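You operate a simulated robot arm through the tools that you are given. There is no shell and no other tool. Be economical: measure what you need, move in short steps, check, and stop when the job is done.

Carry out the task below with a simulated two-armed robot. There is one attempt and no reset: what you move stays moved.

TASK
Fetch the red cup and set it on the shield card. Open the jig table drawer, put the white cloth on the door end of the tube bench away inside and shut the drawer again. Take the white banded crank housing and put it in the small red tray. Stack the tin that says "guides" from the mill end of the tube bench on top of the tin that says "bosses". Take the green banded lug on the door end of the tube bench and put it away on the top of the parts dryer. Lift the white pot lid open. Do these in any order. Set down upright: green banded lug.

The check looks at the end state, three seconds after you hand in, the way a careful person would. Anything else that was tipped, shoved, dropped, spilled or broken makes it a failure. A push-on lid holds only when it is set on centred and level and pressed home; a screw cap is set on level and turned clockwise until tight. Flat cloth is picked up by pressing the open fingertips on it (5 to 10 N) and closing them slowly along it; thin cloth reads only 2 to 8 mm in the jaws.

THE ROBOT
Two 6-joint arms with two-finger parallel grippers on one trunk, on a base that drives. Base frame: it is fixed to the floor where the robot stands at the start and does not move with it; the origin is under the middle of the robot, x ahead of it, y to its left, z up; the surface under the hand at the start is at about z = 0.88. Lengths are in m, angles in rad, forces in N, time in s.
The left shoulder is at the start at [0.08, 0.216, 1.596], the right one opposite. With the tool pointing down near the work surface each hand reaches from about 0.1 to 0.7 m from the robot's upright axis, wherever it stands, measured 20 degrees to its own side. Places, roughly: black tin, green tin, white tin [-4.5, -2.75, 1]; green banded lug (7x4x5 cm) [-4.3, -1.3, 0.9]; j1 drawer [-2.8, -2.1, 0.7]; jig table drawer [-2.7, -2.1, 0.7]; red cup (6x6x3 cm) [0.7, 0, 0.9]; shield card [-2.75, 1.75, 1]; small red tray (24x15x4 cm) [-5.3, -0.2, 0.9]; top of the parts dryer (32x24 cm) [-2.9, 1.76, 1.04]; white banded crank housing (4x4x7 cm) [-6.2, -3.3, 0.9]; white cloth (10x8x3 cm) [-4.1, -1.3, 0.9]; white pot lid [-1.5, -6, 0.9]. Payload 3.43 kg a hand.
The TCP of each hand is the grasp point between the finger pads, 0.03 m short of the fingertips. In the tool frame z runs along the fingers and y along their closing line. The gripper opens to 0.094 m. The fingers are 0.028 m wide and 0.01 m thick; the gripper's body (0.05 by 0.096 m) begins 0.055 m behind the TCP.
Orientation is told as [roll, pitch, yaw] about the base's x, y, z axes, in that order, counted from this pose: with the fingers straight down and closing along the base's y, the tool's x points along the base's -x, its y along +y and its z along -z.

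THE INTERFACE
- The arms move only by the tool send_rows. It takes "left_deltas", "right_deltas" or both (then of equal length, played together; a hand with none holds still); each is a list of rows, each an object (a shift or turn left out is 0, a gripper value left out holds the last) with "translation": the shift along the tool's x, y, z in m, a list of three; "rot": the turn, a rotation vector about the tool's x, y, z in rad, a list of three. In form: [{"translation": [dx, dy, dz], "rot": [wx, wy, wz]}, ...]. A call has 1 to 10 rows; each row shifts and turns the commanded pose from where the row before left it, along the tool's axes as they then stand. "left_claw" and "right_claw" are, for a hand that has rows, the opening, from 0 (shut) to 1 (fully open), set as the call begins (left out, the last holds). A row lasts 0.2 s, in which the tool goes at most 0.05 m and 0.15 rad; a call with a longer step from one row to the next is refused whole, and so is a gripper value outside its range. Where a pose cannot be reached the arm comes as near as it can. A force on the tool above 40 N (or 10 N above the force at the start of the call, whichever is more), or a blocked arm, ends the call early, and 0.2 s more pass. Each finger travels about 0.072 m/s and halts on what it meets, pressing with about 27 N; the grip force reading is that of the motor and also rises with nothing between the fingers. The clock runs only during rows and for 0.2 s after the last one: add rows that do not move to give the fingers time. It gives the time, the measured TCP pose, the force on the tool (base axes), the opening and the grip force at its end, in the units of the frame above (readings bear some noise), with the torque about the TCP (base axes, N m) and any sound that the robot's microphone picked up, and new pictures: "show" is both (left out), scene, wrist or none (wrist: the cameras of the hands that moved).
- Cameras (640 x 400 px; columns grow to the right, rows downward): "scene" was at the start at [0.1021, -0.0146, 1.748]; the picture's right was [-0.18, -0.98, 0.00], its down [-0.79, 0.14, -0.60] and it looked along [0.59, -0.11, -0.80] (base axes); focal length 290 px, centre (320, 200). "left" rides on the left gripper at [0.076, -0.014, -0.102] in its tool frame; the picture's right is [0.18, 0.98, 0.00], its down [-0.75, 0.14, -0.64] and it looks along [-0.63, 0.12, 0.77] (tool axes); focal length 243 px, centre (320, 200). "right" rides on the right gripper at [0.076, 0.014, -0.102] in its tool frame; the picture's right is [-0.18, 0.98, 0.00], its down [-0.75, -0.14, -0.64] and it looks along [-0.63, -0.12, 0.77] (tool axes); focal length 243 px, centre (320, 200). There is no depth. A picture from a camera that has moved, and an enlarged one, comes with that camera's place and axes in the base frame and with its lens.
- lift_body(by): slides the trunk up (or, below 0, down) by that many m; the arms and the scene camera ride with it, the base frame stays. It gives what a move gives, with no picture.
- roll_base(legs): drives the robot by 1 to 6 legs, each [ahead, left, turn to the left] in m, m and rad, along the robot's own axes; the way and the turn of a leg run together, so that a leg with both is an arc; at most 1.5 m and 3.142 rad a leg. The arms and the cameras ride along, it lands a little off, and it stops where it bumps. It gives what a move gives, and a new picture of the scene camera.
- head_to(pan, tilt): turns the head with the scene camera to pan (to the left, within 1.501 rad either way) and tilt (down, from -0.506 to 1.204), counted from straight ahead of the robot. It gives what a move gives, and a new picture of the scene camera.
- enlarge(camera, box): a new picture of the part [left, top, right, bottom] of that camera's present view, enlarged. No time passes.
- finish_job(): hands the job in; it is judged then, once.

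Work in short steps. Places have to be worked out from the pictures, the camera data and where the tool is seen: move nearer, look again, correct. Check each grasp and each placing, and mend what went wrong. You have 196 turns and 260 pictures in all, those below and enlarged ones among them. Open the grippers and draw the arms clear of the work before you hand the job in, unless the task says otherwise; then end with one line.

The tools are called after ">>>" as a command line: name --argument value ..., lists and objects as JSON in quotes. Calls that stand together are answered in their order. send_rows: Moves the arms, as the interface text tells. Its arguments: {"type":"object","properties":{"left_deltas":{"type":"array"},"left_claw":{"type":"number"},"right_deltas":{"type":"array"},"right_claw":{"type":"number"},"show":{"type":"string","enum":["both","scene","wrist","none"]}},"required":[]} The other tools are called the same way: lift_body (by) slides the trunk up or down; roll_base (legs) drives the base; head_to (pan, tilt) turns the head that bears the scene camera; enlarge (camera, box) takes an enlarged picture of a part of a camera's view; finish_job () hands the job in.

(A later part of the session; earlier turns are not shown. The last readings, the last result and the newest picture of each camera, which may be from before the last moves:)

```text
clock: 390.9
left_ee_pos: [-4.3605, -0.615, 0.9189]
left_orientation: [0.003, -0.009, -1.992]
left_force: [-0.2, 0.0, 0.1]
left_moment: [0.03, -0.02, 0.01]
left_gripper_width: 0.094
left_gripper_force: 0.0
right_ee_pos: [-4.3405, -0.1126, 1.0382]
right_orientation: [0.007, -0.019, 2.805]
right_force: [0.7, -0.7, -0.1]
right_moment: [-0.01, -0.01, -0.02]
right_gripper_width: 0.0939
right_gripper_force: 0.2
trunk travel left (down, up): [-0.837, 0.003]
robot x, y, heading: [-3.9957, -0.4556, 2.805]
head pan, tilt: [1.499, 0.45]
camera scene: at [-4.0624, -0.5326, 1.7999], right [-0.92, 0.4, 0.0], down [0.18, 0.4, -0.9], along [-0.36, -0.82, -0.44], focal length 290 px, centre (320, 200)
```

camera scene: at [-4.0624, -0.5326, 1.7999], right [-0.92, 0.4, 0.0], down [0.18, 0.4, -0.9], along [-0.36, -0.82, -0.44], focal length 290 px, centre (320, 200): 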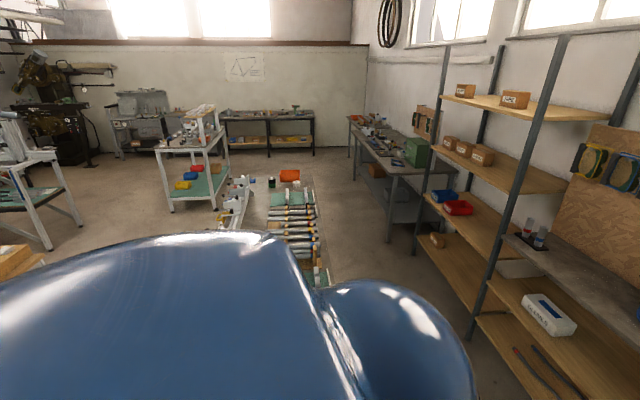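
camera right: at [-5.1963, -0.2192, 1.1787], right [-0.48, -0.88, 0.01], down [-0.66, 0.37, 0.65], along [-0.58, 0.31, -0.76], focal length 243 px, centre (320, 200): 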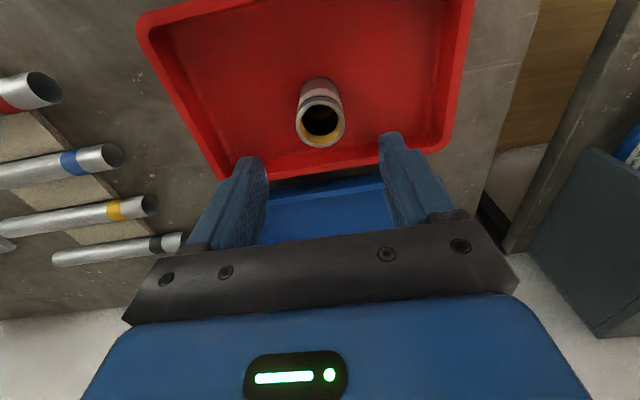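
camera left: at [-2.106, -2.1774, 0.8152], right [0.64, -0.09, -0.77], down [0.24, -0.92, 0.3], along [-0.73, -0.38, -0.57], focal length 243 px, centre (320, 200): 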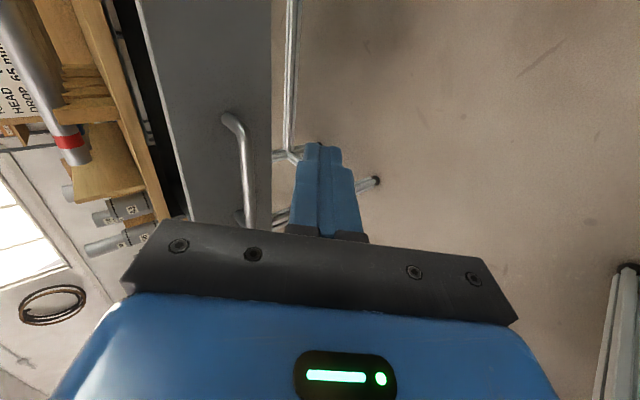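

The stack stands. Now turn around and drive along the aisle to the far side.

>>> roll_base --legs '[[0, 0, 3.14], [0, -0.05, 0.016], [1.4, 0, 0], [1.4, 0, 0], [0.5, 0, 0]]'

>>> head_to --pan -0.9 --tilt 0.35

```text
clock: 414.9
left_ee_pos: [-0.5142, -1.3696, 0.9205]
left_orientation: [0.002, -0.011, 1.165]
left_force: [-0.7, 0.1, 0.2]
left_moment: [-0.01, -0.02, 0.0]
left_gripper_width: 0.094
left_gripper_force: 0.1
right_ee_pos: [-0.5277, -1.8717, 1.0392]
right_orientation: [0.008, -0.024, -0.32]
right_force: [-0.1, -0.5, -0.3]
right_moment: [-0.03, -0.01, -0.01]
right_gripper_width: 0.0937
right_gripper_force: 0.0
trunk travel left (down, up): [-0.837, 0.003]
robot x, y, heading: [-0.8749, -1.5316, -0.325]
head pan, tilt: [1.499, 0.45]
camera scene: at [-0.8154, -1.4589, 1.8], right [0.92, -0.39, 0.0], down [-0.17, -0.4, -0.9], along [0.35, 0.83, -0.44], focal length 290 px, centre (320, 200)
```

scene: 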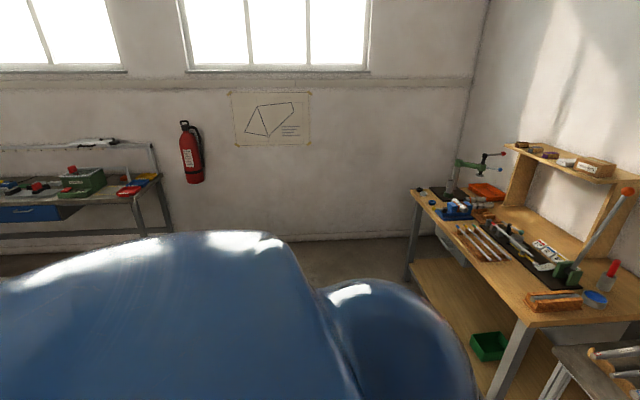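

```text
clock: 417.1
left_ee_pos: [-0.5121, -1.3706, 0.9194]
left_orientation: [0.002, -0.01, 1.166]
left_force: [0.1, -0.8, 0.0]
left_moment: [0.03, 0.02, 0.03]
left_gripper_width: 0.094
left_gripper_force: 0.1
right_ee_pos: [-0.5255, -1.873, 1.0369]
right_orientation: [0.008, -0.019, -0.32]
right_force: [0.6, -0.9, -0.7]
right_moment: [-0.02, 0.01, 0.0]
right_gripper_width: 0.0942
right_gripper_force: 0.0
trunk travel left (down, up): [-0.837, 0.003]
robot x, y, heading: [-0.8771, -1.5328, -0.323]
head pan, tilt: [-0.901, 0.351]
camera scene: at [-0.8164, -1.6323, 1.8091], right [-0.94, -0.34, 0.0], down [-0.12, 0.32, -0.94], along [0.32, -0.88, -0.34], focal length 290 px, centre (320, 200)
```

scene: 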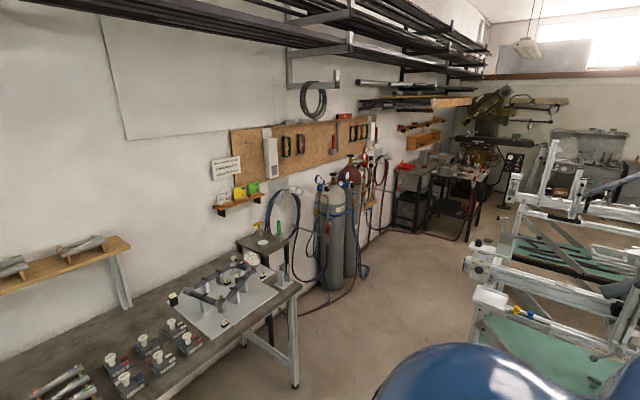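

>>> enlarge --camera "scene" --box '[370, 100, 530, 240]'

```text
2.86 times, centred on (450, 170) of scene
camera zoom: at [-0.8164, -1.6323, 1.8091], right [-0.94, -0.34, 0.0], down [-0.12, 0.32, -0.94], along [0.32, -0.88, -0.34], focal length 828 px, centre (-51, 286)
```

zoom: 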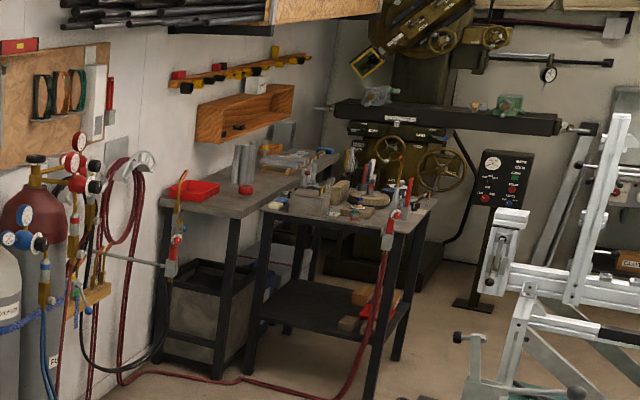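

The pot should be on the small dark table beside the mill. Drive part way down the corridor toward it and look closer.

>>> roll_base --legs '[[0, 0, -1.57], [0, 0.53, 0], [1.4, 0, 0], [0.6, 0, 0]]'

>>> head_to --pan 0 --tilt 0.4

```text
clock: 428.5
left_ee_pos: [-0.5517, -3.0441, 0.9192]
left_orientation: [0.001, -0.01, -0.408]
left_force: [-0.1, 0.0, -0.1]
left_moment: [0.0, -0.01, -0.02]
left_gripper_width: 0.0941
left_gripper_force: 0.0
right_ee_pos: [-1.049, -3.0184, 1.0375]
right_orientation: [0.007, 0.013, -1.898]
right_force: [-0.6, 0.9, -0.8]
right_moment: [-0.02, -0.01, 0.0]
right_gripper_width: 0.0938
right_gripper_force: 0.1
trunk travel left (down, up): [-0.837, 0.003]
robot x, y, heading: [-0.7158, -2.6797, -1.899]
head pan, tilt: [-0.901, 0.351]
stopped in leg 3: the force on the tool passed its limit at 209 N (the readings are from after the stop); the commanded pose is now the measured one
camera scene: at [-0.8115, -2.7395, 1.809], right [-0.33, 0.94, 0.0], down [0.32, 0.11, -0.94], along [-0.89, -0.31, -0.34], focal length 290 px, centre (320, 200)
```

scene: 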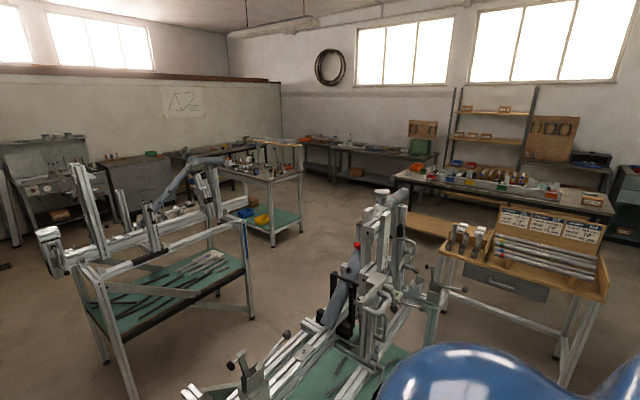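

```text
clock: 429.7
left_ee_pos: [-0.5495, -3.0434, 0.9198]
left_orientation: [0.001, -0.009, -0.409]
left_force: [0.2, -0.1, 0.1]
left_moment: [0.02, -0.01, 0.02]
left_gripper_width: 0.0941
left_gripper_force: 0.0
right_ee_pos: [-1.0468, -3.0188, 1.0381]
right_orientation: [0.008, 0.011, -1.897]
right_force: [5.3, 6.1, -0.1]
right_moment: [-0.43, 0.36, 0.03]
right_gripper_width: 0.0939
right_gripper_force: 0.0
trunk travel left (down, up): [-0.837, 0.003]
robot x, y, heading: [-0.7144, -2.682, -1.899]
head pan, tilt: [0.0, 0.4]
camera scene: at [-0.7517, -2.7964, 1.8047], right [-0.95, 0.32, 0.0], down [0.13, 0.37, -0.92], along [-0.3, -0.87, -0.39], focal length 290 px, centre (320, 200)
```

scene: 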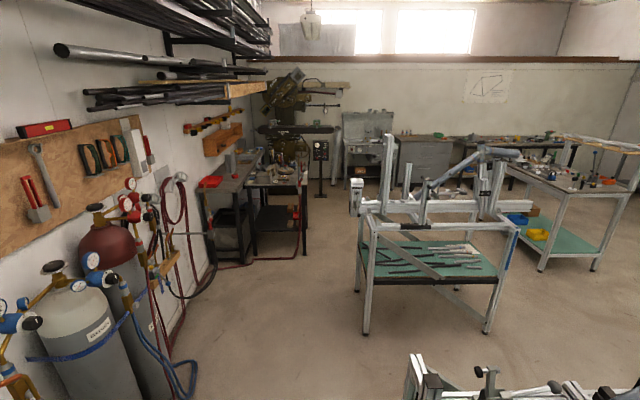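

The right hand struck the jig's end while driving. Back off 0.15 m and inspect it.

>>> roll_base --legs '[[-0.2, 0, 0]]'

>>> head_to --pan -0.55 --tilt 0.75

>>> enlarge --camera "right" --box '[0, 0, 640, 400]'

```text
clock: 431.3
left_ee_pos: [-0.487, -2.8584, 0.9184]
left_orientation: [0.007, -0.008, -0.41]
left_force: [0.2, -1.2, 1.0]
left_moment: [0.04, -0.03, 0.01]
left_gripper_width: 0.0941
left_gripper_force: 0.0
right_ee_pos: [-0.9849, -2.8332, 1.036]
right_orientation: [0.008, 0.014, -1.898]
right_force: [0.4, 0.1, 0.2]
right_moment: [0.03, -0.04, 0.02]
right_gripper_width: 0.0939
right_gripper_force: 0.0
trunk travel left (down, up): [-0.837, 0.003]
robot x, y, heading: [-0.6489, -2.4923, -1.901]
head pan, tilt: [0.0, 0.4]
camera scene: at [-0.6907, -2.6152, 1.804], right [-0.95, 0.32, 0.0], down [0.13, 0.37, -0.92], along [-0.3, -0.87, -0.39], focal length 290 px, centre (320, 200)
```

scene: 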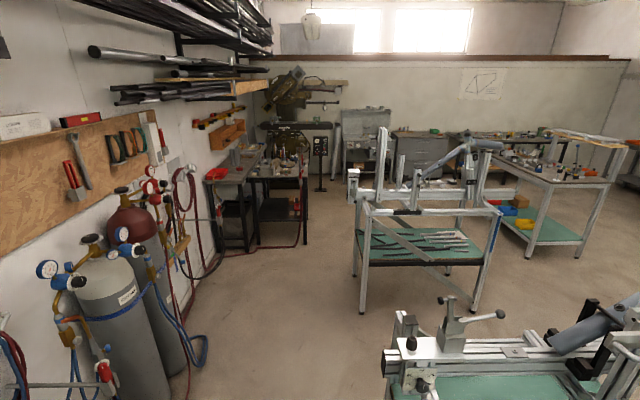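

```text
clock: 432.3
left_ee_pos: [-0.4857, -2.8554, 0.9193]
left_orientation: [0.001, -0.01, -0.41]
left_force: [0.7, 0.6, 0.6]
left_moment: [-0.02, 0.05, 0.01]
left_gripper_width: 0.0942
left_gripper_force: 0.1
right_ee_pos: [-0.9839, -2.8299, 1.0381]
right_orientation: [0.01, 0.01, -1.897]
right_force: [-0.2, 0.7, 0.3]
right_moment: [-0.01, -0.03, 0.0]
right_gripper_width: 0.0941
right_gripper_force: 0.0
trunk travel left (down, up): [-0.837, 0.003]
robot x, y, heading: [-0.6465, -2.4915, -1.904]
head pan, tilt: [-0.55, 0.75]
camera scene: at [-0.722, -2.5725, 1.7736], right [-0.64, 0.77, 0.0], down [0.52, 0.43, -0.73], along [-0.56, -0.47, -0.68], focal length 290 px, centre (320, 200)
```

scene: 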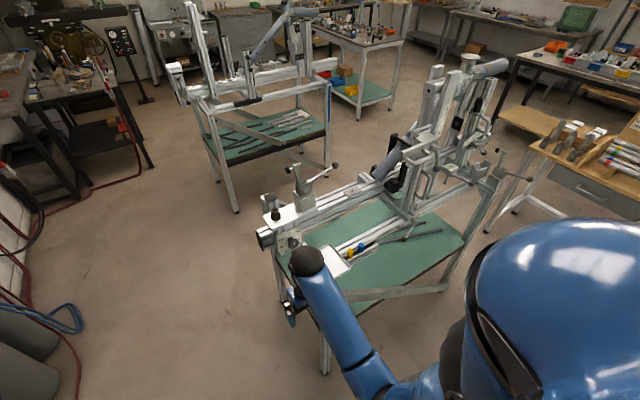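

```text
1.00 times, centred on (320, 200) of right (not enlarged: the box is as wide or as high as the picture)
camera zoom: at [-0.947, -2.7624, 1.1418], right [0.87, -0.49, 0.01], down [-0.38, -0.67, 0.63], along [-0.3, -0.55, -0.77], focal length 243 px, centre (320, 200)
```

zoom: 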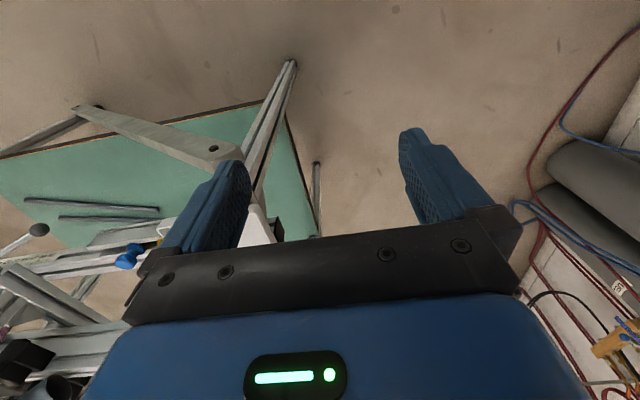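

The jig looks undisturbed. Zoom on the small table to find the pot.

>>> head_to --pan 0.1 --tilt 0.3

>>> enlarge --camera "scene" --box '[220, 150, 400, 270]'

```text
clock: 433.3
left_ee_pos: [-0.4863, -2.8561, 0.9194]
left_orientation: [0.004, -0.011, -0.41]
left_force: [-0.4, 0.0, 0.3]
left_moment: [0.02, 0.02, -0.02]
left_gripper_width: 0.0938
left_gripper_force: 0.0
right_ee_pos: [-0.9838, -2.8307, 1.038]
right_orientation: [0.008, 0.013, -1.897]
right_force: [-0.7, -0.3, 0.1]
right_moment: [0.0, -0.01, 0.01]
right_gripper_width: 0.0941
right_gripper_force: 0.0
trunk travel left (down, up): [-0.837, 0.003]
robot x, y, heading: [-0.6448, -2.4926, -1.903]
head pan, tilt: [0.099, 0.3]
camera scene: at [-0.6802, -2.6127, 1.8137], right [-0.97, 0.23, 0.0], down [0.07, 0.29, -0.95], along [-0.22, -0.93, -0.3], focal length 290 px, centre (320, 200)
```

scene: 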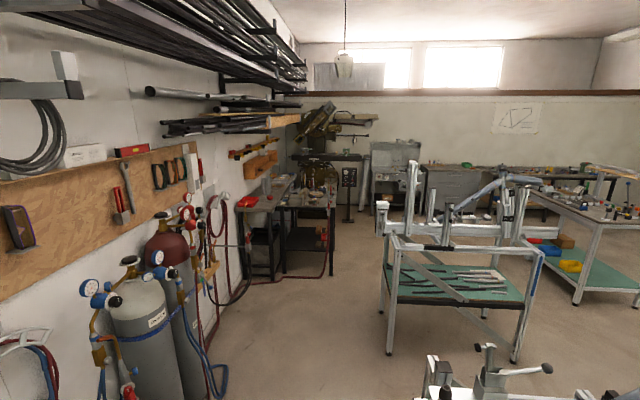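

```text
3.33 times, centred on (310, 210) of scene
camera zoom: at [-0.6802, -2.6127, 1.8137], right [-0.97, 0.23, 0.0], down [0.07, 0.29, -0.95], along [-0.22, -0.93, -0.3], focal length 966 px, centre (353, 167)
```

zoom: 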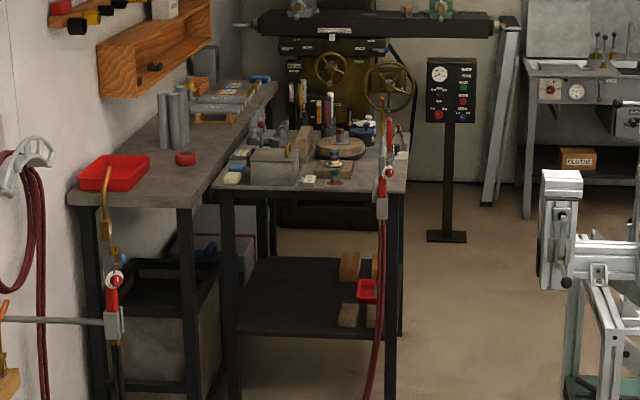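

The pot is on the far right part of the small table; I can only reach it from the open side behind the second jig. Drive back and around via the main aisle.

>>> roll_base --legs '[[-0.83, 0, 0], [0, 0, -1.57], [1.45, 0, 0], [1.45, 0, 0], [0, 0, 1.57]]'

```text
clock: 459.0
left_ee_pos: [-2.9584, -1.1137, 0.9194]
left_orientation: [0.005, -0.01, -0.417]
left_force: [0.1, 0.1, 0.8]
left_moment: [-0.03, 0.02, 0.0]
left_gripper_width: 0.0941
left_gripper_force: 0.1
right_ee_pos: [-3.4563, -1.085, 1.0375]
right_orientation: [0.009, 0.012, -1.905]
right_force: [-1.0, 0.3, -0.1]
right_moment: [-0.02, -0.01, -0.02]
right_gripper_width: 0.0938
right_gripper_force: 0.0
trunk travel left (down, up): [-0.837, 0.003]
robot x, y, heading: [-3.1193, -0.7499, -1.91]
head pan, tilt: [0.099, 0.3]
camera scene: at [-3.151, -0.8688, 1.8138], right [-0.97, 0.24, 0.0], down [0.07, 0.29, -0.96], along [-0.23, -0.93, -0.3], focal length 290 px, centre (320, 200)
```

scene: 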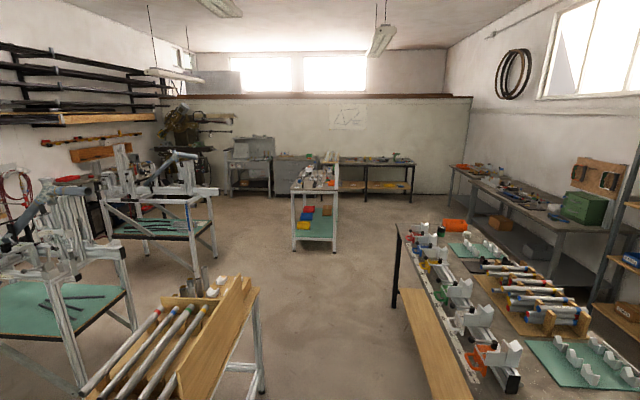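

>>> roll_base --legs '[[0, 0, 0.017], [1.4, 0, 0], [1.2, 0, 0], [0, 1.0, 0]]'

```text
clock: 476.8
left_ee_pos: [-2.8459, -3.9052, 0.9191]
left_orientation: [0.004, -0.011, -0.412]
left_force: [-0.3, 0.6, -0.2]
left_moment: [0.04, -0.03, -0.02]
left_gripper_width: 0.0939
left_gripper_force: 0.0
right_ee_pos: [-3.3434, -3.8776, 1.0367]
right_orientation: [0.01, 0.011, -1.903]
right_force: [0.4, 0.6, -0.3]
right_moment: [0.01, -0.02, 0.0]
right_gripper_width: 0.094
right_gripper_force: 0.1
trunk travel left (down, up): [-0.837, 0.003]
robot x, y, heading: [-3.0078, -3.5402, -1.902]
head pan, tilt: [0.099, 0.3]
camera scene: at [-3.0396, -3.6606, 1.8138], right [-0.97, 0.23, 0.0], down [0.07, 0.29, -0.96], along [-0.22, -0.93, -0.3], focal length 290 px, centre (320, 200)
```

scene: 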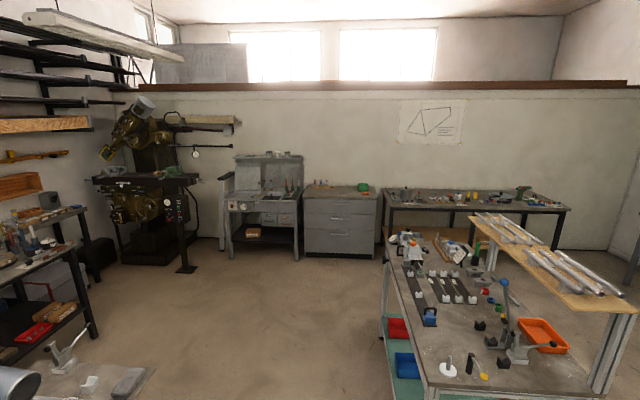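

Pull the right hand inward for clearance past the trolley, then pass through the gap and turn toward the small table.

>>> send_rows --right_deltas '[{"translation": [0, 0.04, 0]}, {"translation": [0, 0.04, 0]}, {"translation": [0, 0.03, 0]}]' --show "none"

>>> roll_base --legs '[[0, 0.06, 0], [1.45, 0, 0], [0, 0, 1.57]]'

>>> head_to --pan 0 --tilt 0.5

```text
clock: 477.6
left_ee_pos: [-2.8441, -3.9052, 0.9202]
left_orientation: [0.003, -0.008, -0.412]
left_force: [0.8, 0.0, -1.0]
left_moment: [0.01, 0.03, 0.02]
left_gripper_width: 0.0939
left_gripper_force: 0.0
right_ee_pos: [-3.2378, -3.9127, 1.0383]
right_orientation: [0.009, 0.013, -1.902]
right_force: [-0.3, 0.6, -1.2]
right_moment: [-0.02, -0.01, 0.02]
right_gripper_width: 0.0941
right_gripper_force: 0.2
trunk travel left (down, up): [-0.837, 0.003]
robot x, y, heading: [-3.0055, -3.5407, -1.907]
head pan, tilt: [0.099, 0.3]
```

```text
clock: 489.2
left_ee_pos: [-3.0603, -4.7664, 0.9206]
left_orientation: [0.003, -0.009, 1.167]
left_force: [-0.3, 0.6, 0.8]
left_moment: [0.02, 0.01, 0.01]
left_gripper_width: 0.0942
left_gripper_force: 0.0
right_ee_pos: [-3.0477, -5.1603, 1.0388]
right_orientation: [0.007, 0.012, -0.321]
right_force: [-0.4, -0.1, -0.3]
right_moment: [0.0, -0.01, -0.02]
right_gripper_width: 0.0939
right_gripper_force: 0.0
trunk travel left (down, up): [-0.837, 0.003]
robot x, y, heading: [-3.4242, -4.9301, -0.324]
head pan, tilt: [0.099, 0.3]
camera scene: at [-3.3051, -4.9624, 1.8138], right [-0.22, -0.97, 0.0], down [-0.29, 0.07, -0.96], along [0.93, -0.21, -0.3], focal length 290 px, centre (320, 200)
```

scene: 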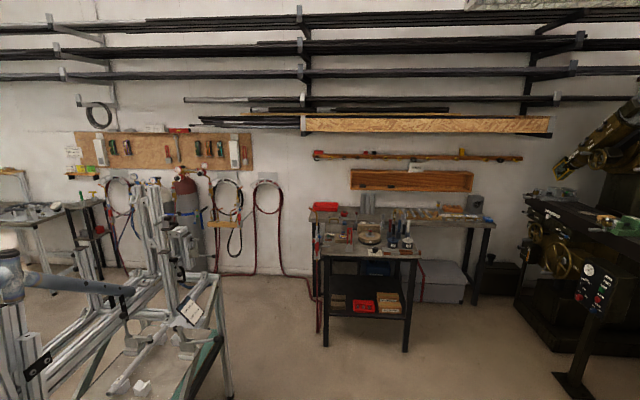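

```text
clock: 489.9
left_ee_pos: [-3.0603, -4.7661, 0.9195]
left_orientation: [0.001, -0.01, 1.169]
left_force: [0.7, -0.4, -0.8]
left_moment: [0.01, 0.03, 0.01]
left_gripper_width: 0.094
left_gripper_force: 0.0
right_ee_pos: [-3.0482, -5.1605, 1.0382]
right_orientation: [0.009, 0.012, -0.32]
right_force: [0.0, 0.8, -0.7]
right_moment: [0.02, 0.02, 0.03]
right_gripper_width: 0.0942
right_gripper_force: 0.0
trunk travel left (down, up): [-0.837, 0.003]
robot x, y, heading: [-3.4241, -4.9307, -0.326]
head pan, tilt: [0.0, 0.499]
camera scene: at [-3.3097, -4.9703, 1.7954], right [-0.32, -0.95, 0.0], down [-0.45, 0.15, -0.88], along [0.83, -0.28, -0.48], focal length 290 px, centre (320, 200)
```

scene: 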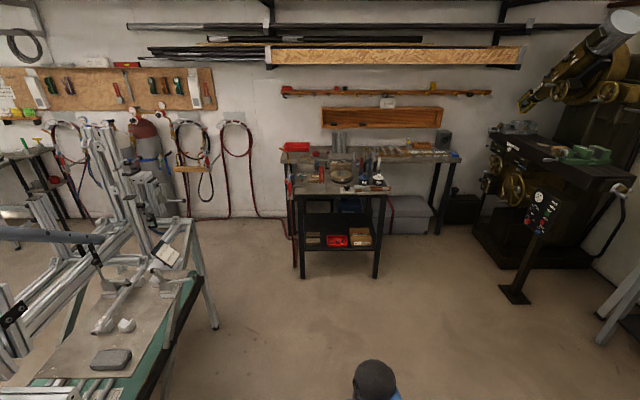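

The table is right ahead. Zoom on it.

>>> enlarge --camera "scene" --box '[280, 130, 400, 205]'

```text
5.33 times, centred on (340, 168) of scene
camera zoom: at [-3.3097, -4.9703, 1.7954], right [-0.32, -0.95, 0.0], down [-0.45, 0.15, -0.88], along [0.83, -0.28, -0.48], focal length 1545 px, centre (213, 373)
```

zoom: 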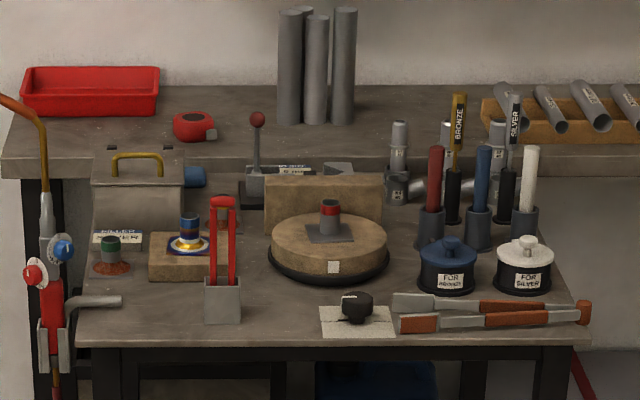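

The white pot ("FOR SILVER") is at the right of the table, ≈(-1.5,-6.05). Drive near it.

>>> roll_base --legs '[[0.6, -0.31, 0], [0.75, 0, 0]]'

>>> head_to --pan -0.1 --tilt 0.85

>>> enlarge --camera "scene" --box '[240, 100, 480, 250]'

```text
clock: 497.3
left_ee_pos: [-1.8899, -5.4949, 0.9197]
left_orientation: [0.0, -0.009, 1.163]
left_force: [-0.2, 0.0, -0.1]
left_moment: [0.02, 0.0, 0.02]
left_gripper_width: 0.0942
left_gripper_force: 0.2
right_ee_pos: [-1.8787, -5.8895, 1.0387]
right_orientation: [0.008, 0.01, -0.325]
right_force: [-0.6, -0.5, -0.4]
right_moment: [0.02, -0.01, 0.0]
right_gripper_width: 0.0937
right_gripper_force: 0.0
trunk travel left (down, up): [-0.837, 0.003]
robot x, y, heading: [-2.2524, -5.6593, -0.328]
head pan, tilt: [0.0, 0.499]
camera scene: at [-2.1394, -5.6977, 1.7956], right [-0.32, -0.95, 0.0], down [-0.45, 0.15, -0.88], along [0.83, -0.28, -0.48], focal length 290 px, centre (320, 200)
```

scene: 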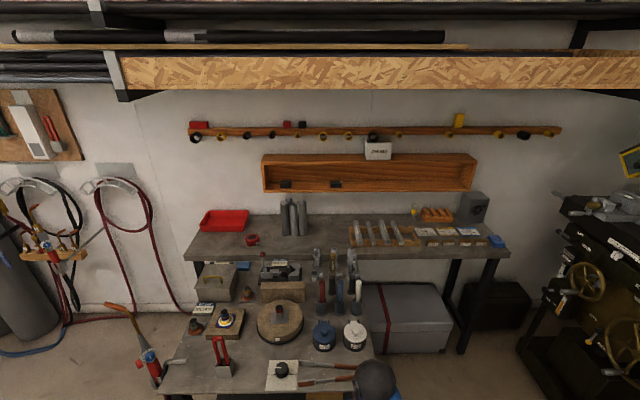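

```text
clock: 498.1
left_ee_pos: [-1.8882, -5.4951, 0.9196]
left_orientation: [0.004, -0.01, 1.162]
left_force: [0.5, 1.2, -1.1]
left_moment: [0.01, 0.01, 0.0]
left_gripper_width: 0.0939
left_gripper_force: 0.1
right_ee_pos: [-1.8768, -5.8899, 1.0376]
right_orientation: [0.01, 0.012, -0.323]
right_force: [-0.6, -0.7, -0.4]
right_moment: [0.0, 0.0, -0.03]
right_gripper_width: 0.0941
right_gripper_force: 0.0
trunk travel left (down, up): [-0.837, 0.003]
robot x, y, heading: [-2.2532, -5.6579, -0.329]
head pan, tilt: [-0.099, 0.85]
camera scene: at [-2.1518, -5.7017, 1.7654], right [-0.41, -0.91, 0.0], down [-0.68, 0.31, -0.66], along [0.6, -0.27, -0.75], focal length 290 px, centre (320, 200)
```

scene: 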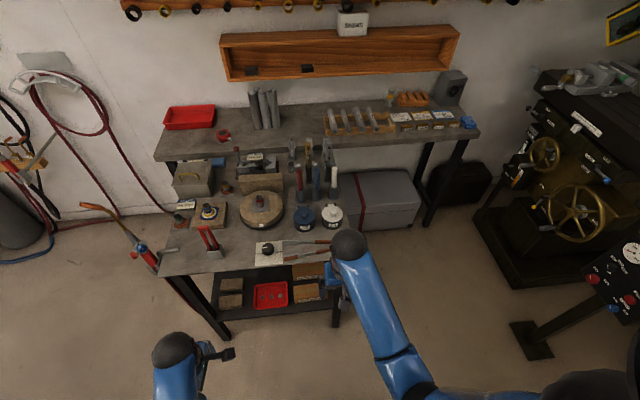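

```text
2.67 times, centred on (360, 175) of scene
camera zoom: at [-2.1518, -5.7017, 1.7654], right [-0.41, -0.91, 0.0], down [-0.68, 0.31, -0.66], along [0.6, -0.27, -0.75], focal length 773 px, centre (213, 267)
```

zoom: 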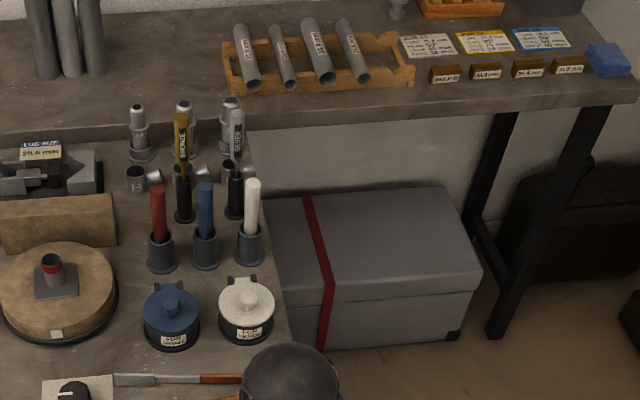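

>>> enlarge --camera "scene" --box '[284, 190, 364, 240]'

```text
8.00 times, centred on (324, 215) of scene
camera zoom: at [-2.1518, -5.7017, 1.7654], right [-0.41, -0.91, 0.0], down [-0.68, 0.31, -0.66], along [0.6, -0.27, -0.75], focal length 2318 px, centre (288, 80)
```

zoom: 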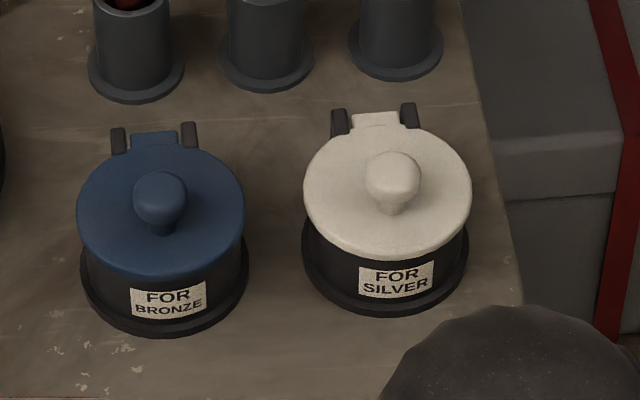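

The white lid is hinged at its back (wall side) with a knob in the middle. Drive 0.25 m closer and look from the right wrist.

>>> roll_base --legs '[[0.25, 0, 0]]'

>>> enlarge --camera "right" --box '[0, 0, 640, 400]'

```text
clock: 499.9
left_ee_pos: [-1.6533, -5.5751, 0.9212]
left_orientation: [0.001, -0.009, 1.164]
left_force: [-0.6, -0.4, 1.0]
left_moment: [0.02, -0.05, 0.0]
left_gripper_width: 0.094
left_gripper_force: 0.0
right_ee_pos: [-1.6439, -5.9693, 1.0397]
right_orientation: [0.007, 0.01, -0.324]
right_force: [0.1, -0.3, 0.6]
right_moment: [-0.05, -0.02, 0.0]
right_gripper_width: 0.0942
right_gripper_force: 0.0
trunk travel left (down, up): [-0.837, 0.003]
robot x, y, heading: [-2.0146, -5.7391, -0.328]
head pan, tilt: [-0.099, 0.85]
camera scene: at [-1.9212, -5.7802, 1.7659], right [-0.41, -0.91, 0.0], down [-0.68, 0.31, -0.66], along [0.6, -0.28, -0.75], focal length 290 px, centre (320, 200)
```

scene: 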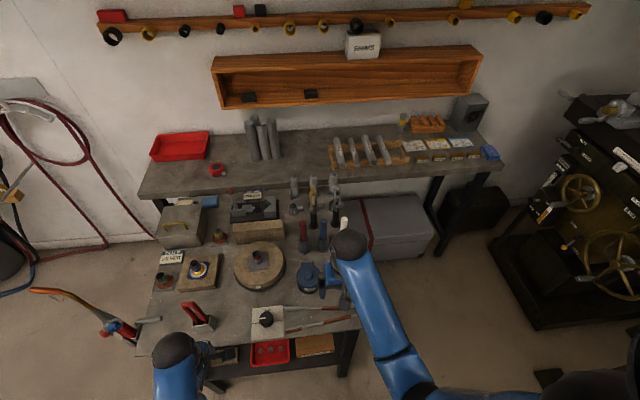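

```text
1.00 times, centred on (320, 200) of right (not enlarged: the box is as wide or as high as the picture)
camera zoom: at [-1.7104, -5.932, 1.1433], right [0.49, 0.87, 0.01], down [0.67, -0.38, 0.63], along [0.56, -0.3, -0.77], focal length 243 px, centre (320, 200)
```

zoom: 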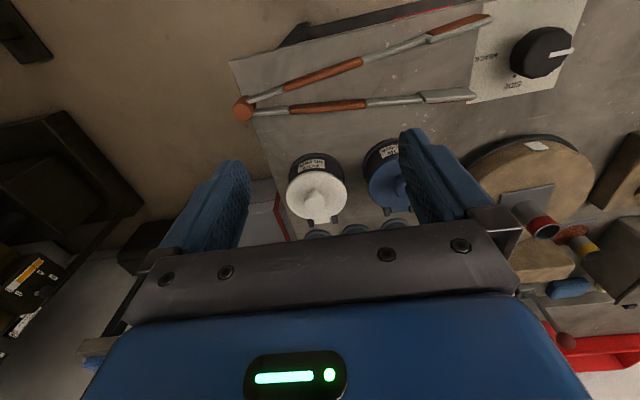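

Knob ≈(-1.53,-6.036, z≈0.90). Move above it with a narrower opening.

>>> send_rows --right_deltas '[{"translation": [-0.0433, -0.009, 0]}, {"translation": [-0.0433, -0.009, 0]}, {"translation": [-0.0433, -0.009, 0]}, {"translation": [0, 0, 0.03]}]' --right_claw 0.5 --show "wrist"

```text
clock: 500.9
left_ee_pos: [-1.6514, -5.5761, 0.9203]
left_orientation: [0.003, -0.011, 1.162]
left_force: [-0.4, 0.4, 0.7]
left_moment: [0.01, -0.04, -0.04]
left_gripper_width: 0.0942
left_gripper_force: 0.1
right_ee_pos: [-1.5256, -6.0362, 1.0041]
right_orientation: [0.009, 0.011, -0.324]
right_force: [0.1, -0.2, 0.4]
right_moment: [-0.02, 0.0, -0.03]
right_gripper_width: 0.0469
right_gripper_force: 0.1
trunk travel left (down, up): [-0.837, 0.003]
robot x, y, heading: [-2.012, -5.7374, -0.327]
head pan, tilt: [-0.099, 0.85]
camera right: at [-1.5917, -6.0006, 1.1087], right [0.49, 0.87, 0.01], down [0.67, -0.38, 0.63], along [0.55, -0.3, -0.78], focal length 243 px, centre (320, 200)
```

right: 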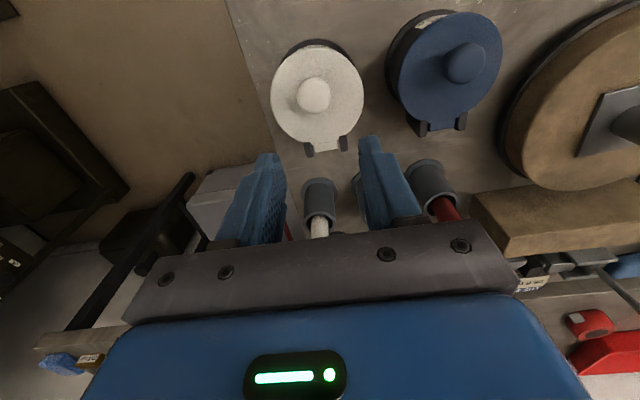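

Knob is at ≈(-1.545,-6.030), 2 cm nearer to me. Shift and descend 5 cm, look.

>>> send_rows --right_deltas '[{"translation": [0.0204, 0, 0.01]}, {"translation": [0, 0, 0.02]}, {"translation": [0, 0, 0.015]}]' --show "wrist"

```text
clock: 501.8
left_ee_pos: [-1.6514, -5.5758, 0.9182]
left_orientation: [0.002, -0.009, 1.163]
left_force: [0.1, 0.0, -0.2]
left_moment: [0.01, 0.01, -0.01]
left_gripper_width: 0.0941
left_gripper_force: 0.0
right_ee_pos: [-1.5454, -6.0286, 0.961]
right_orientation: [0.008, 0.015, -0.324]
right_force: [-0.9, -0.4, 0.5]
right_moment: [0.03, 0.02, -0.01]
right_gripper_width: 0.0467
right_gripper_force: 0.0
trunk travel left (down, up): [-0.837, 0.003]
robot x, y, heading: [-2.0183, -5.7357, -0.329]
head pan, tilt: [-0.099, 0.85]
camera right: at [-1.6121, -5.9926, 1.0649], right [0.49, 0.87, 0.01], down [0.68, -0.38, 0.63], along [0.55, -0.3, -0.78], focal length 243 px, centre (320, 200)
```

right: 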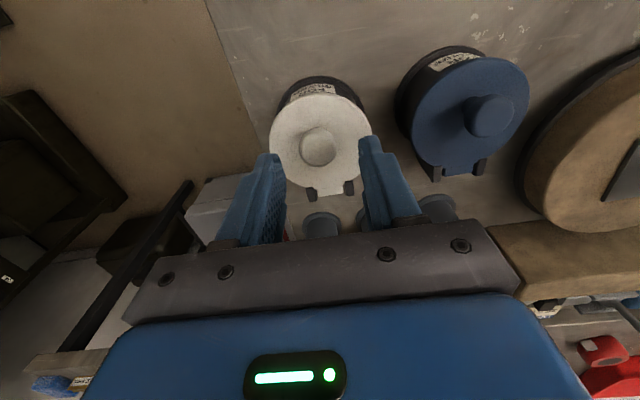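

Aligned. Descend 3.5 cm and close on the knob.

>>> send_rows --right_deltas '[{"translation": [-0.002, 0, 0.015]}, {"translation": [0, 0, 0.012]}, {"translation": [0, 0, 0.008]}]' --show "wrist"

>>> send_rows --right_deltas '[{}, {}, {}]' --right_claw 0.1 --show "none"

```text
clock: 502.6
left_ee_pos: [-1.6512, -5.5761, 0.9201]
left_orientation: [0.003, -0.01, 1.164]
left_force: [0.5, -0.3, 0.0]
left_moment: [-0.06, 0.01, 0.0]
left_gripper_width: 0.0941
left_gripper_force: 0.1
right_ee_pos: [-1.5447, -6.0294, 0.9251]
right_orientation: [0.007, 0.012, -0.326]
right_force: [0.8, 0.6, -0.2]
right_moment: [-0.03, -0.02, 0.05]
right_gripper_width: 0.0468
right_gripper_force: 0.1
trunk travel left (down, up): [-0.837, 0.003]
robot x, y, heading: [-2.0164, -5.7391, -0.331]
head pan, tilt: [-0.099, 0.85]
camera right: at [-1.6114, -5.993, 1.0302], right [0.49, 0.87, 0.01], down [0.67, -0.38, 0.63], along [0.55, -0.3, -0.78], focal length 243 px, centre (320, 200)
```

right: 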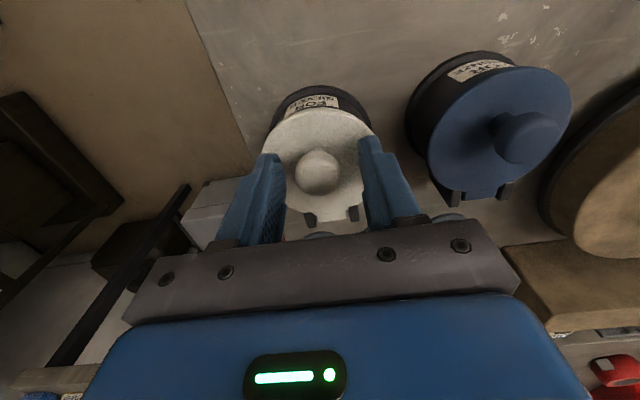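

```text
clock: 503.4
left_ee_pos: [-1.6506, -5.5773, 0.9205]
left_orientation: [0.003, -0.01, 1.163]
left_force: [0.5, -0.1, 1.0]
left_moment: [0.01, 0.0, 0.02]
left_gripper_width: 0.0938
left_gripper_force: 0.1
right_ee_pos: [-1.5451, -6.031, 0.9271]
right_orientation: [0.007, 0.013, -0.326]
right_force: [-1.2, -5.7, 2.3]
right_moment: [-0.16, -0.02, -0.04]
right_gripper_width: 0.0248
right_gripper_force: 45.3
trunk travel left (down, up): [-0.837, 0.003]
robot x, y, heading: [-2.0141, -5.7382, -0.324]
head pan, tilt: [-0.099, 0.85]
```

Knob gripped (25 mm). Follow the hinge arc: up and toward the wall, first three steps.

>>> send_rows --right_deltas '[{"translation": [-0.0066, 0, -0.0131]}, {"translation": [-0.0097, 0, -0.011]}, {"translation": [-0.0122, 0, -0.008]}]' --show "wrist"

```text
clock: 504.1
left_ee_pos: [-1.6531, -5.5774, 0.9198]
left_orientation: [0.001, -0.011, 1.164]
left_force: [0.7, 0.0, -0.6]
left_moment: [-0.03, 0.06, -0.01]
left_gripper_width: 0.0941
left_gripper_force: 0.1
right_ee_pos: [-1.517, -6.0413, 0.9636]
right_orientation: [0.012, 0.004, -0.328]
right_force: [-11.1, -3.6, 9.4]
right_moment: [0.01, 0.43, 0.06]
right_gripper_width: 0.0258
right_gripper_force: 24.8
trunk travel left (down, up): [-0.837, 0.003]
robot x, y, heading: [-2.0119, -5.7388, -0.325]
head pan, tilt: [-0.099, 0.85]
camera right: at [-1.5834, -6.0038, 1.0661], right [0.49, 0.87, 0.01], down [0.67, -0.38, 0.64], along [0.56, -0.31, -0.77], focal length 243 px, centre (320, 200)
```

right: 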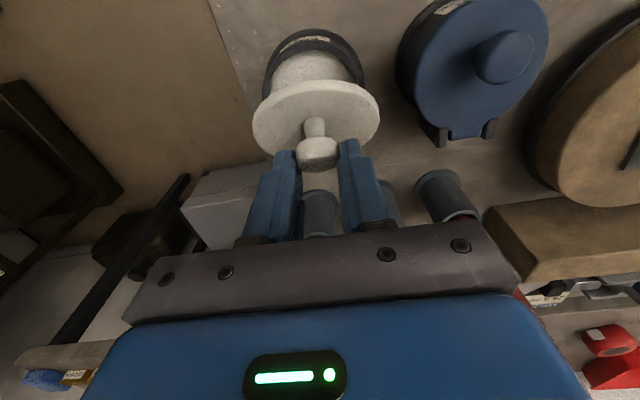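

The lid is rising nicely (~45°). Continue along the arc.

>>> send_rows --right_deltas '[{"translation": [-0.0138, 0, -0.0047]}, {"translation": [-0.0146, 0, -0.0009]}]' --show "wrist"

```text
clock: 504.8
left_ee_pos: [-1.6507, -5.577, 0.92]
left_orientation: [0.003, -0.01, 1.163]
left_force: [0.0, 0.8, 0.0]
left_moment: [0.03, 0.0, -0.01]
left_gripper_width: 0.0941
left_gripper_force: 0.1
right_ee_pos: [-1.4861, -6.0515, 0.9643]
right_orientation: [0.01, 0.004, -0.328]
right_force: [-6.5, -7.2, 23.4]
right_moment: [-0.66, 0.63, 0.17]
right_gripper_width: 0.0214
right_gripper_force: 10.1
trunk travel left (down, up): [-0.837, 0.003]
robot x, y, heading: [-2.0135, -5.7397, -0.331]
head pan, tilt: [-0.099, 0.85]
camera right: at [-1.5535, -6.0136, 1.0693], right [0.49, 0.87, 0.01], down [0.67, -0.38, 0.64], along [0.56, -0.31, -0.77], focal length 243 px, centre (320, 200)
```

right: 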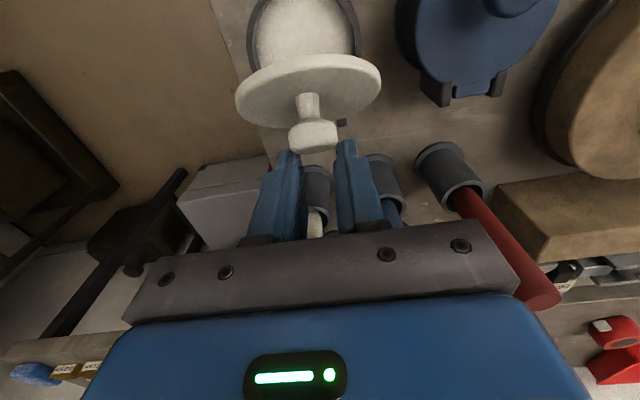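

The knob is slipping at the fingertips and a finger presses on a holder below. Raise slightly and open a little to see whether the lid stays by itself.

>>> send_rows --right_deltas '[{"translation": [0.0, 0, -0.004]}, {}, {}]' --right_claw 0.5 --show "wrist"

```text
clock: 505.6
left_ee_pos: [-1.6511, -5.5771, 0.9189]
left_orientation: [0.002, -0.011, 1.164]
left_force: [0.2, -0.8, 0.4]
left_moment: [0.0, 0.02, -0.02]
left_gripper_width: 0.0939
left_gripper_force: 0.0
right_ee_pos: [-1.4899, -6.0486, 0.9676]
right_orientation: [0.01, 0.012, -0.323]
right_force: [-0.4, -0.7, -0.2]
right_moment: [-0.01, -0.01, -0.02]
right_gripper_width: 0.0471
right_gripper_force: 0.1
trunk travel left (down, up): [-0.837, 0.003]
robot x, y, heading: [-2.0114, -5.7354, -0.328]
head pan, tilt: [-0.099, 0.85]
camera right: at [-1.5559, -6.0121, 1.0709], right [0.49, 0.87, 0.01], down [0.67, -0.38, 0.63], along [0.55, -0.3, -0.78], focal length 243 px, centre (320, 200)
```

right: 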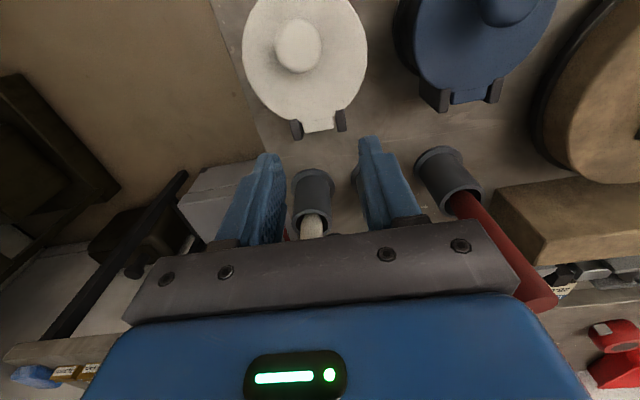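

The lid fell shut again. I'll retry with the tool tilted, rotating it with the lid, along a corrected hinge arc (radius ≈58 mm). First rise clear, move back above the knob, and pre-tilt by −0.5 rad.

>>> send_rows --right_deltas '[{"translation": [0, 0, -0.03]}, {"translation": [0, 0, -0.03]}, {"translation": [0.0324, 0, 0]}, {"translation": [0.0324, -0.001, 0]}, {"rot": [0, -0.125, 0]}, {"rot": [0, -0.125, 0]}, {"rot": [0, -0.125, 0]}, {"rot": [0, -0.125, 0]}]' --show "wrist"

```text
clock: 507.4
left_ee_pos: [-1.6523, -5.5766, 0.9206]
left_orientation: [0.003, -0.011, 1.163]
left_force: [0.0, 1.1, 0.7]
left_moment: [-0.01, 0.01, -0.03]
left_gripper_width: 0.0941
left_gripper_force: 0.0
right_ee_pos: [-1.5518, -6.0287, 1.0297]
right_orientation: [0.011, -0.491, -0.329]
right_force: [0.2, -1.1, 0.6]
right_moment: [-0.01, -0.04, 0.02]
right_gripper_width: 0.0472
right_gripper_force: 0.0
trunk travel left (down, up): [-0.837, 0.003]
robot x, y, heading: [-2.0144, -5.7416, -0.332]
head pan, tilt: [-0.099, 0.85]
camera right: at [-1.6566, -5.979, 1.0838], right [0.47, 0.88, 0.1], down [0.3, -0.26, 0.92], along [0.83, -0.4, -0.38], focal length 243 px, centre (320, 200)
```

right: 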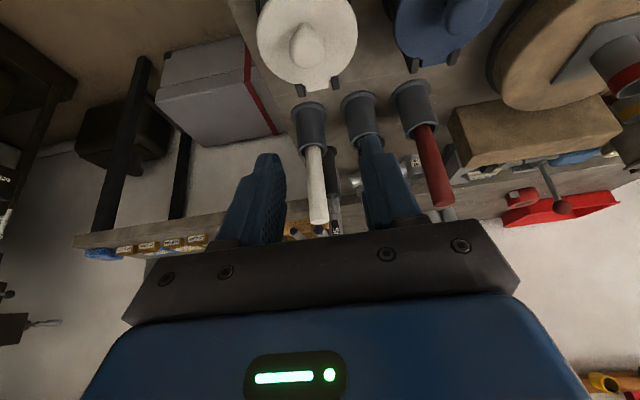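

Descend vertically (in the tilted tool's axes) to the knob and look.

>>> send_rows --right_deltas '[{"translation": [0.0154, 0, 0.0263]}, {"translation": [0.0144, 0, 0.0263]}, {"translation": [0.0144, 0, 0.0263]}, {"translation": [0.0038, 0, 0.007]}]' --show "wrist"

```text
clock: 508.4
left_ee_pos: [-1.6511, -5.5764, 0.9193]
left_orientation: [0.004, -0.009, 1.162]
left_force: [-0.3, -0.7, -1.1]
left_moment: [0.01, -0.01, 0.0]
left_gripper_width: 0.0941
left_gripper_force: 0.0
right_ee_pos: [-1.5522, -6.0279, 0.9299]
right_orientation: [0.01, -0.486, -0.33]
right_force: [0.7, -0.2, 1.0]
right_moment: [0.01, 0.0, 0.03]
right_gripper_width: 0.047
right_gripper_force: 0.0
trunk travel left (down, up): [-0.837, 0.003]
robot x, y, heading: [-2.0174, -5.741, -0.327]
head pan, tilt: [-0.099, 0.85]
camera right: at [-1.6573, -5.9781, 0.9845], right [0.47, 0.88, 0.09], down [0.3, -0.26, 0.92], along [0.83, -0.4, -0.38], focal length 243 px, centre (320, 200)
```

right: 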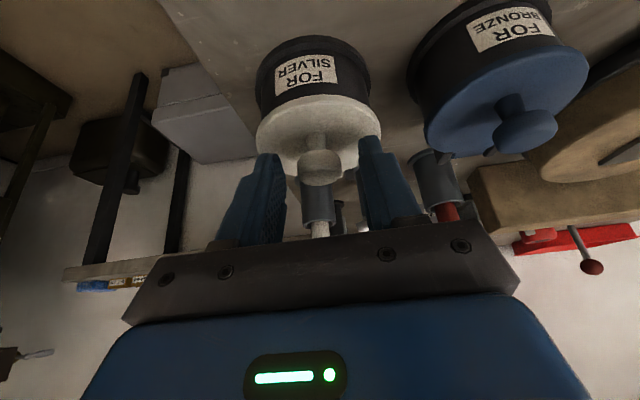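

Knob is between the fingers. Lower 3 mm and close.

>>> send_rows --right_deltas '[{"translation": [0.0014, 0, 0.0028]}, {}]' --show "none"

>>> send_rows --right_deltas '[{}, {}, {}]' --right_claw 0.1 --show "none"

```text
clock: 508.9
left_ee_pos: [-1.6508, -5.5764, 0.9188]
left_orientation: [0.004, -0.009, 1.164]
left_force: [0.3, 0.8, 1.1]
left_moment: [0.03, -0.01, -0.01]
left_gripper_width: 0.094
left_gripper_force: 0.1
right_ee_pos: [-1.5536, -6.0275, 0.9262]
right_orientation: [0.012, -0.487, -0.33]
right_force: [0.1, -0.4, -0.3]
right_moment: [-0.02, 0.0, 0.0]
right_gripper_width: 0.0473
right_gripper_force: 0.0
trunk travel left (down, up): [-0.837, 0.003]
robot x, y, heading: [-2.0144, -5.7398, -0.326]
head pan, tilt: [-0.099, 0.85]
```

```text
clock: 509.8
left_ee_pos: [-1.6508, -5.5774, 0.9192]
left_orientation: [0.003, -0.01, 1.162]
left_force: [0.2, 0.5, 1.0]
left_moment: [-0.02, 0.0, 0.02]
left_gripper_width: 0.094
left_gripper_force: 0.1
right_ee_pos: [-1.5527, -6.029, 0.926]
right_orientation: [0.011, -0.489, -0.329]
right_force: [-1.2, -2.8, 1.0]
right_moment: [-0.05, -0.02, -0.08]
right_gripper_width: 0.025
right_gripper_force: 45.3
trunk travel left (down, up): [-0.837, 0.003]
robot x, y, heading: [-2.0162, -5.7391, -0.328]
head pan, tilt: [-0.099, 0.85]
```

Gripped (25 mm). Lift along the arc, turning the tool with the lid — first six steps.

>>> send_rows --right_deltas '[{"translation": [-0.008, 0, -0.0048], "rot": [0, 0.071, 0]}, {"translation": [-0.0082, 0, -0.0044], "rot": [0, 0.071, 0]}, {"translation": [-0.0085, 0, -0.0039], "rot": [0, 0.071, 0]}, {"translation": [-0.0088, 0, -0.0036], "rot": [0, 0.071, 0]}, {"translation": [-0.0089, 0, -0.003], "rot": [0, 0.071, 0]}, {"translation": [-0.0091, 0, -0.0024], "rot": [0, 0.071, 0]}]' --show "wrist"

```text
clock: 511.1
left_ee_pos: [-1.6518, -5.5758, 0.9206]
left_orientation: [0.001, -0.01, 1.162]
left_force: [-0.8, 0.1, 0.2]
left_moment: [-0.03, -0.02, 0.03]
left_gripper_width: 0.0941
left_gripper_force: 0.1
right_ee_pos: [-1.516, -6.0402, 0.9621]
right_orientation: [0.009, -0.06, -0.324]
right_force: [-16.1, 7.9, -4.6]
right_moment: [0.5, 1.38, 0.05]
right_gripper_width: 0.0249
right_gripper_force: 45.2
trunk travel left (down, up): [-0.837, 0.003]
robot x, y, heading: [-2.0126, -5.7332, -0.327]
head pan, tilt: [-0.099, 0.85]
camera right: at [-1.5891, -6.0016, 1.0615], right [0.49, 0.87, 0.02], down [0.63, -0.37, 0.68], along [0.6, -0.32, -0.73], focal length 243 px, centre (320, 200)
```

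right: 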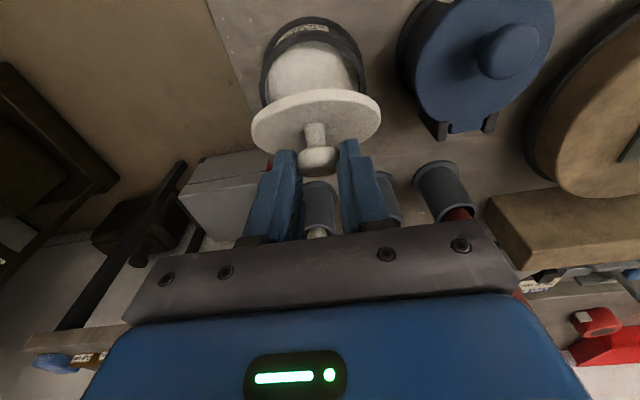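

Grip is firm. Continue three more steps.

>>> send_rows --right_deltas '[{"translation": [-0.009, 0, -0.0025], "rot": [0, 0.08, 0]}, {"translation": [-0.009, 0, -0.0018], "rot": [0, 0.08, 0]}, {"translation": [-0.0094, 0, -0.001], "rot": [0, 0.08, 0]}]' --show "wrist"

```text
clock: 511.9
left_ee_pos: [-1.6523, -5.5749, 0.9202]
left_orientation: [0.004, -0.009, 1.163]
left_force: [0.2, 0.6, 0.2]
left_moment: [0.0, 0.01, -0.01]
left_gripper_width: 0.094
left_gripper_force: 0.0
right_ee_pos: [-1.4905, -6.0484, 0.9687]
right_orientation: [0.009, 0.18, -0.322]
right_force: [-18.0, 8.6, 4.6]
right_moment: [0.57, 1.51, -0.01]
right_gripper_width: 0.0246
right_gripper_force: 45.0
trunk travel left (down, up): [-0.837, 0.003]
robot x, y, heading: [-2.0116, -5.7409, -0.333]
head pan, tilt: [-0.099, 0.85]
camera right: at [-1.5395, -6.0182, 1.0842], right [0.49, 0.87, -0.03], down [0.77, -0.41, 0.49], along [0.42, -0.26, -0.87], focal length 243 px, centre (320, 200)
```

right: 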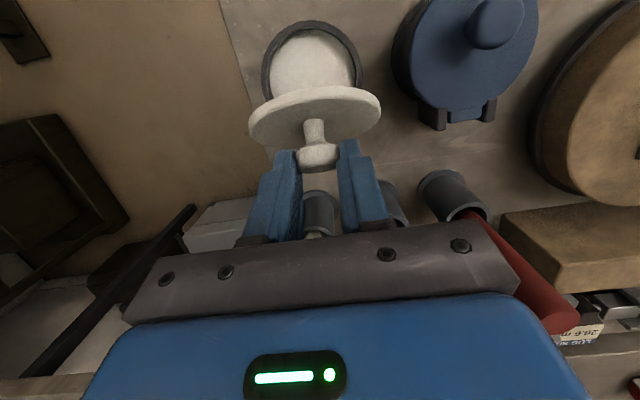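

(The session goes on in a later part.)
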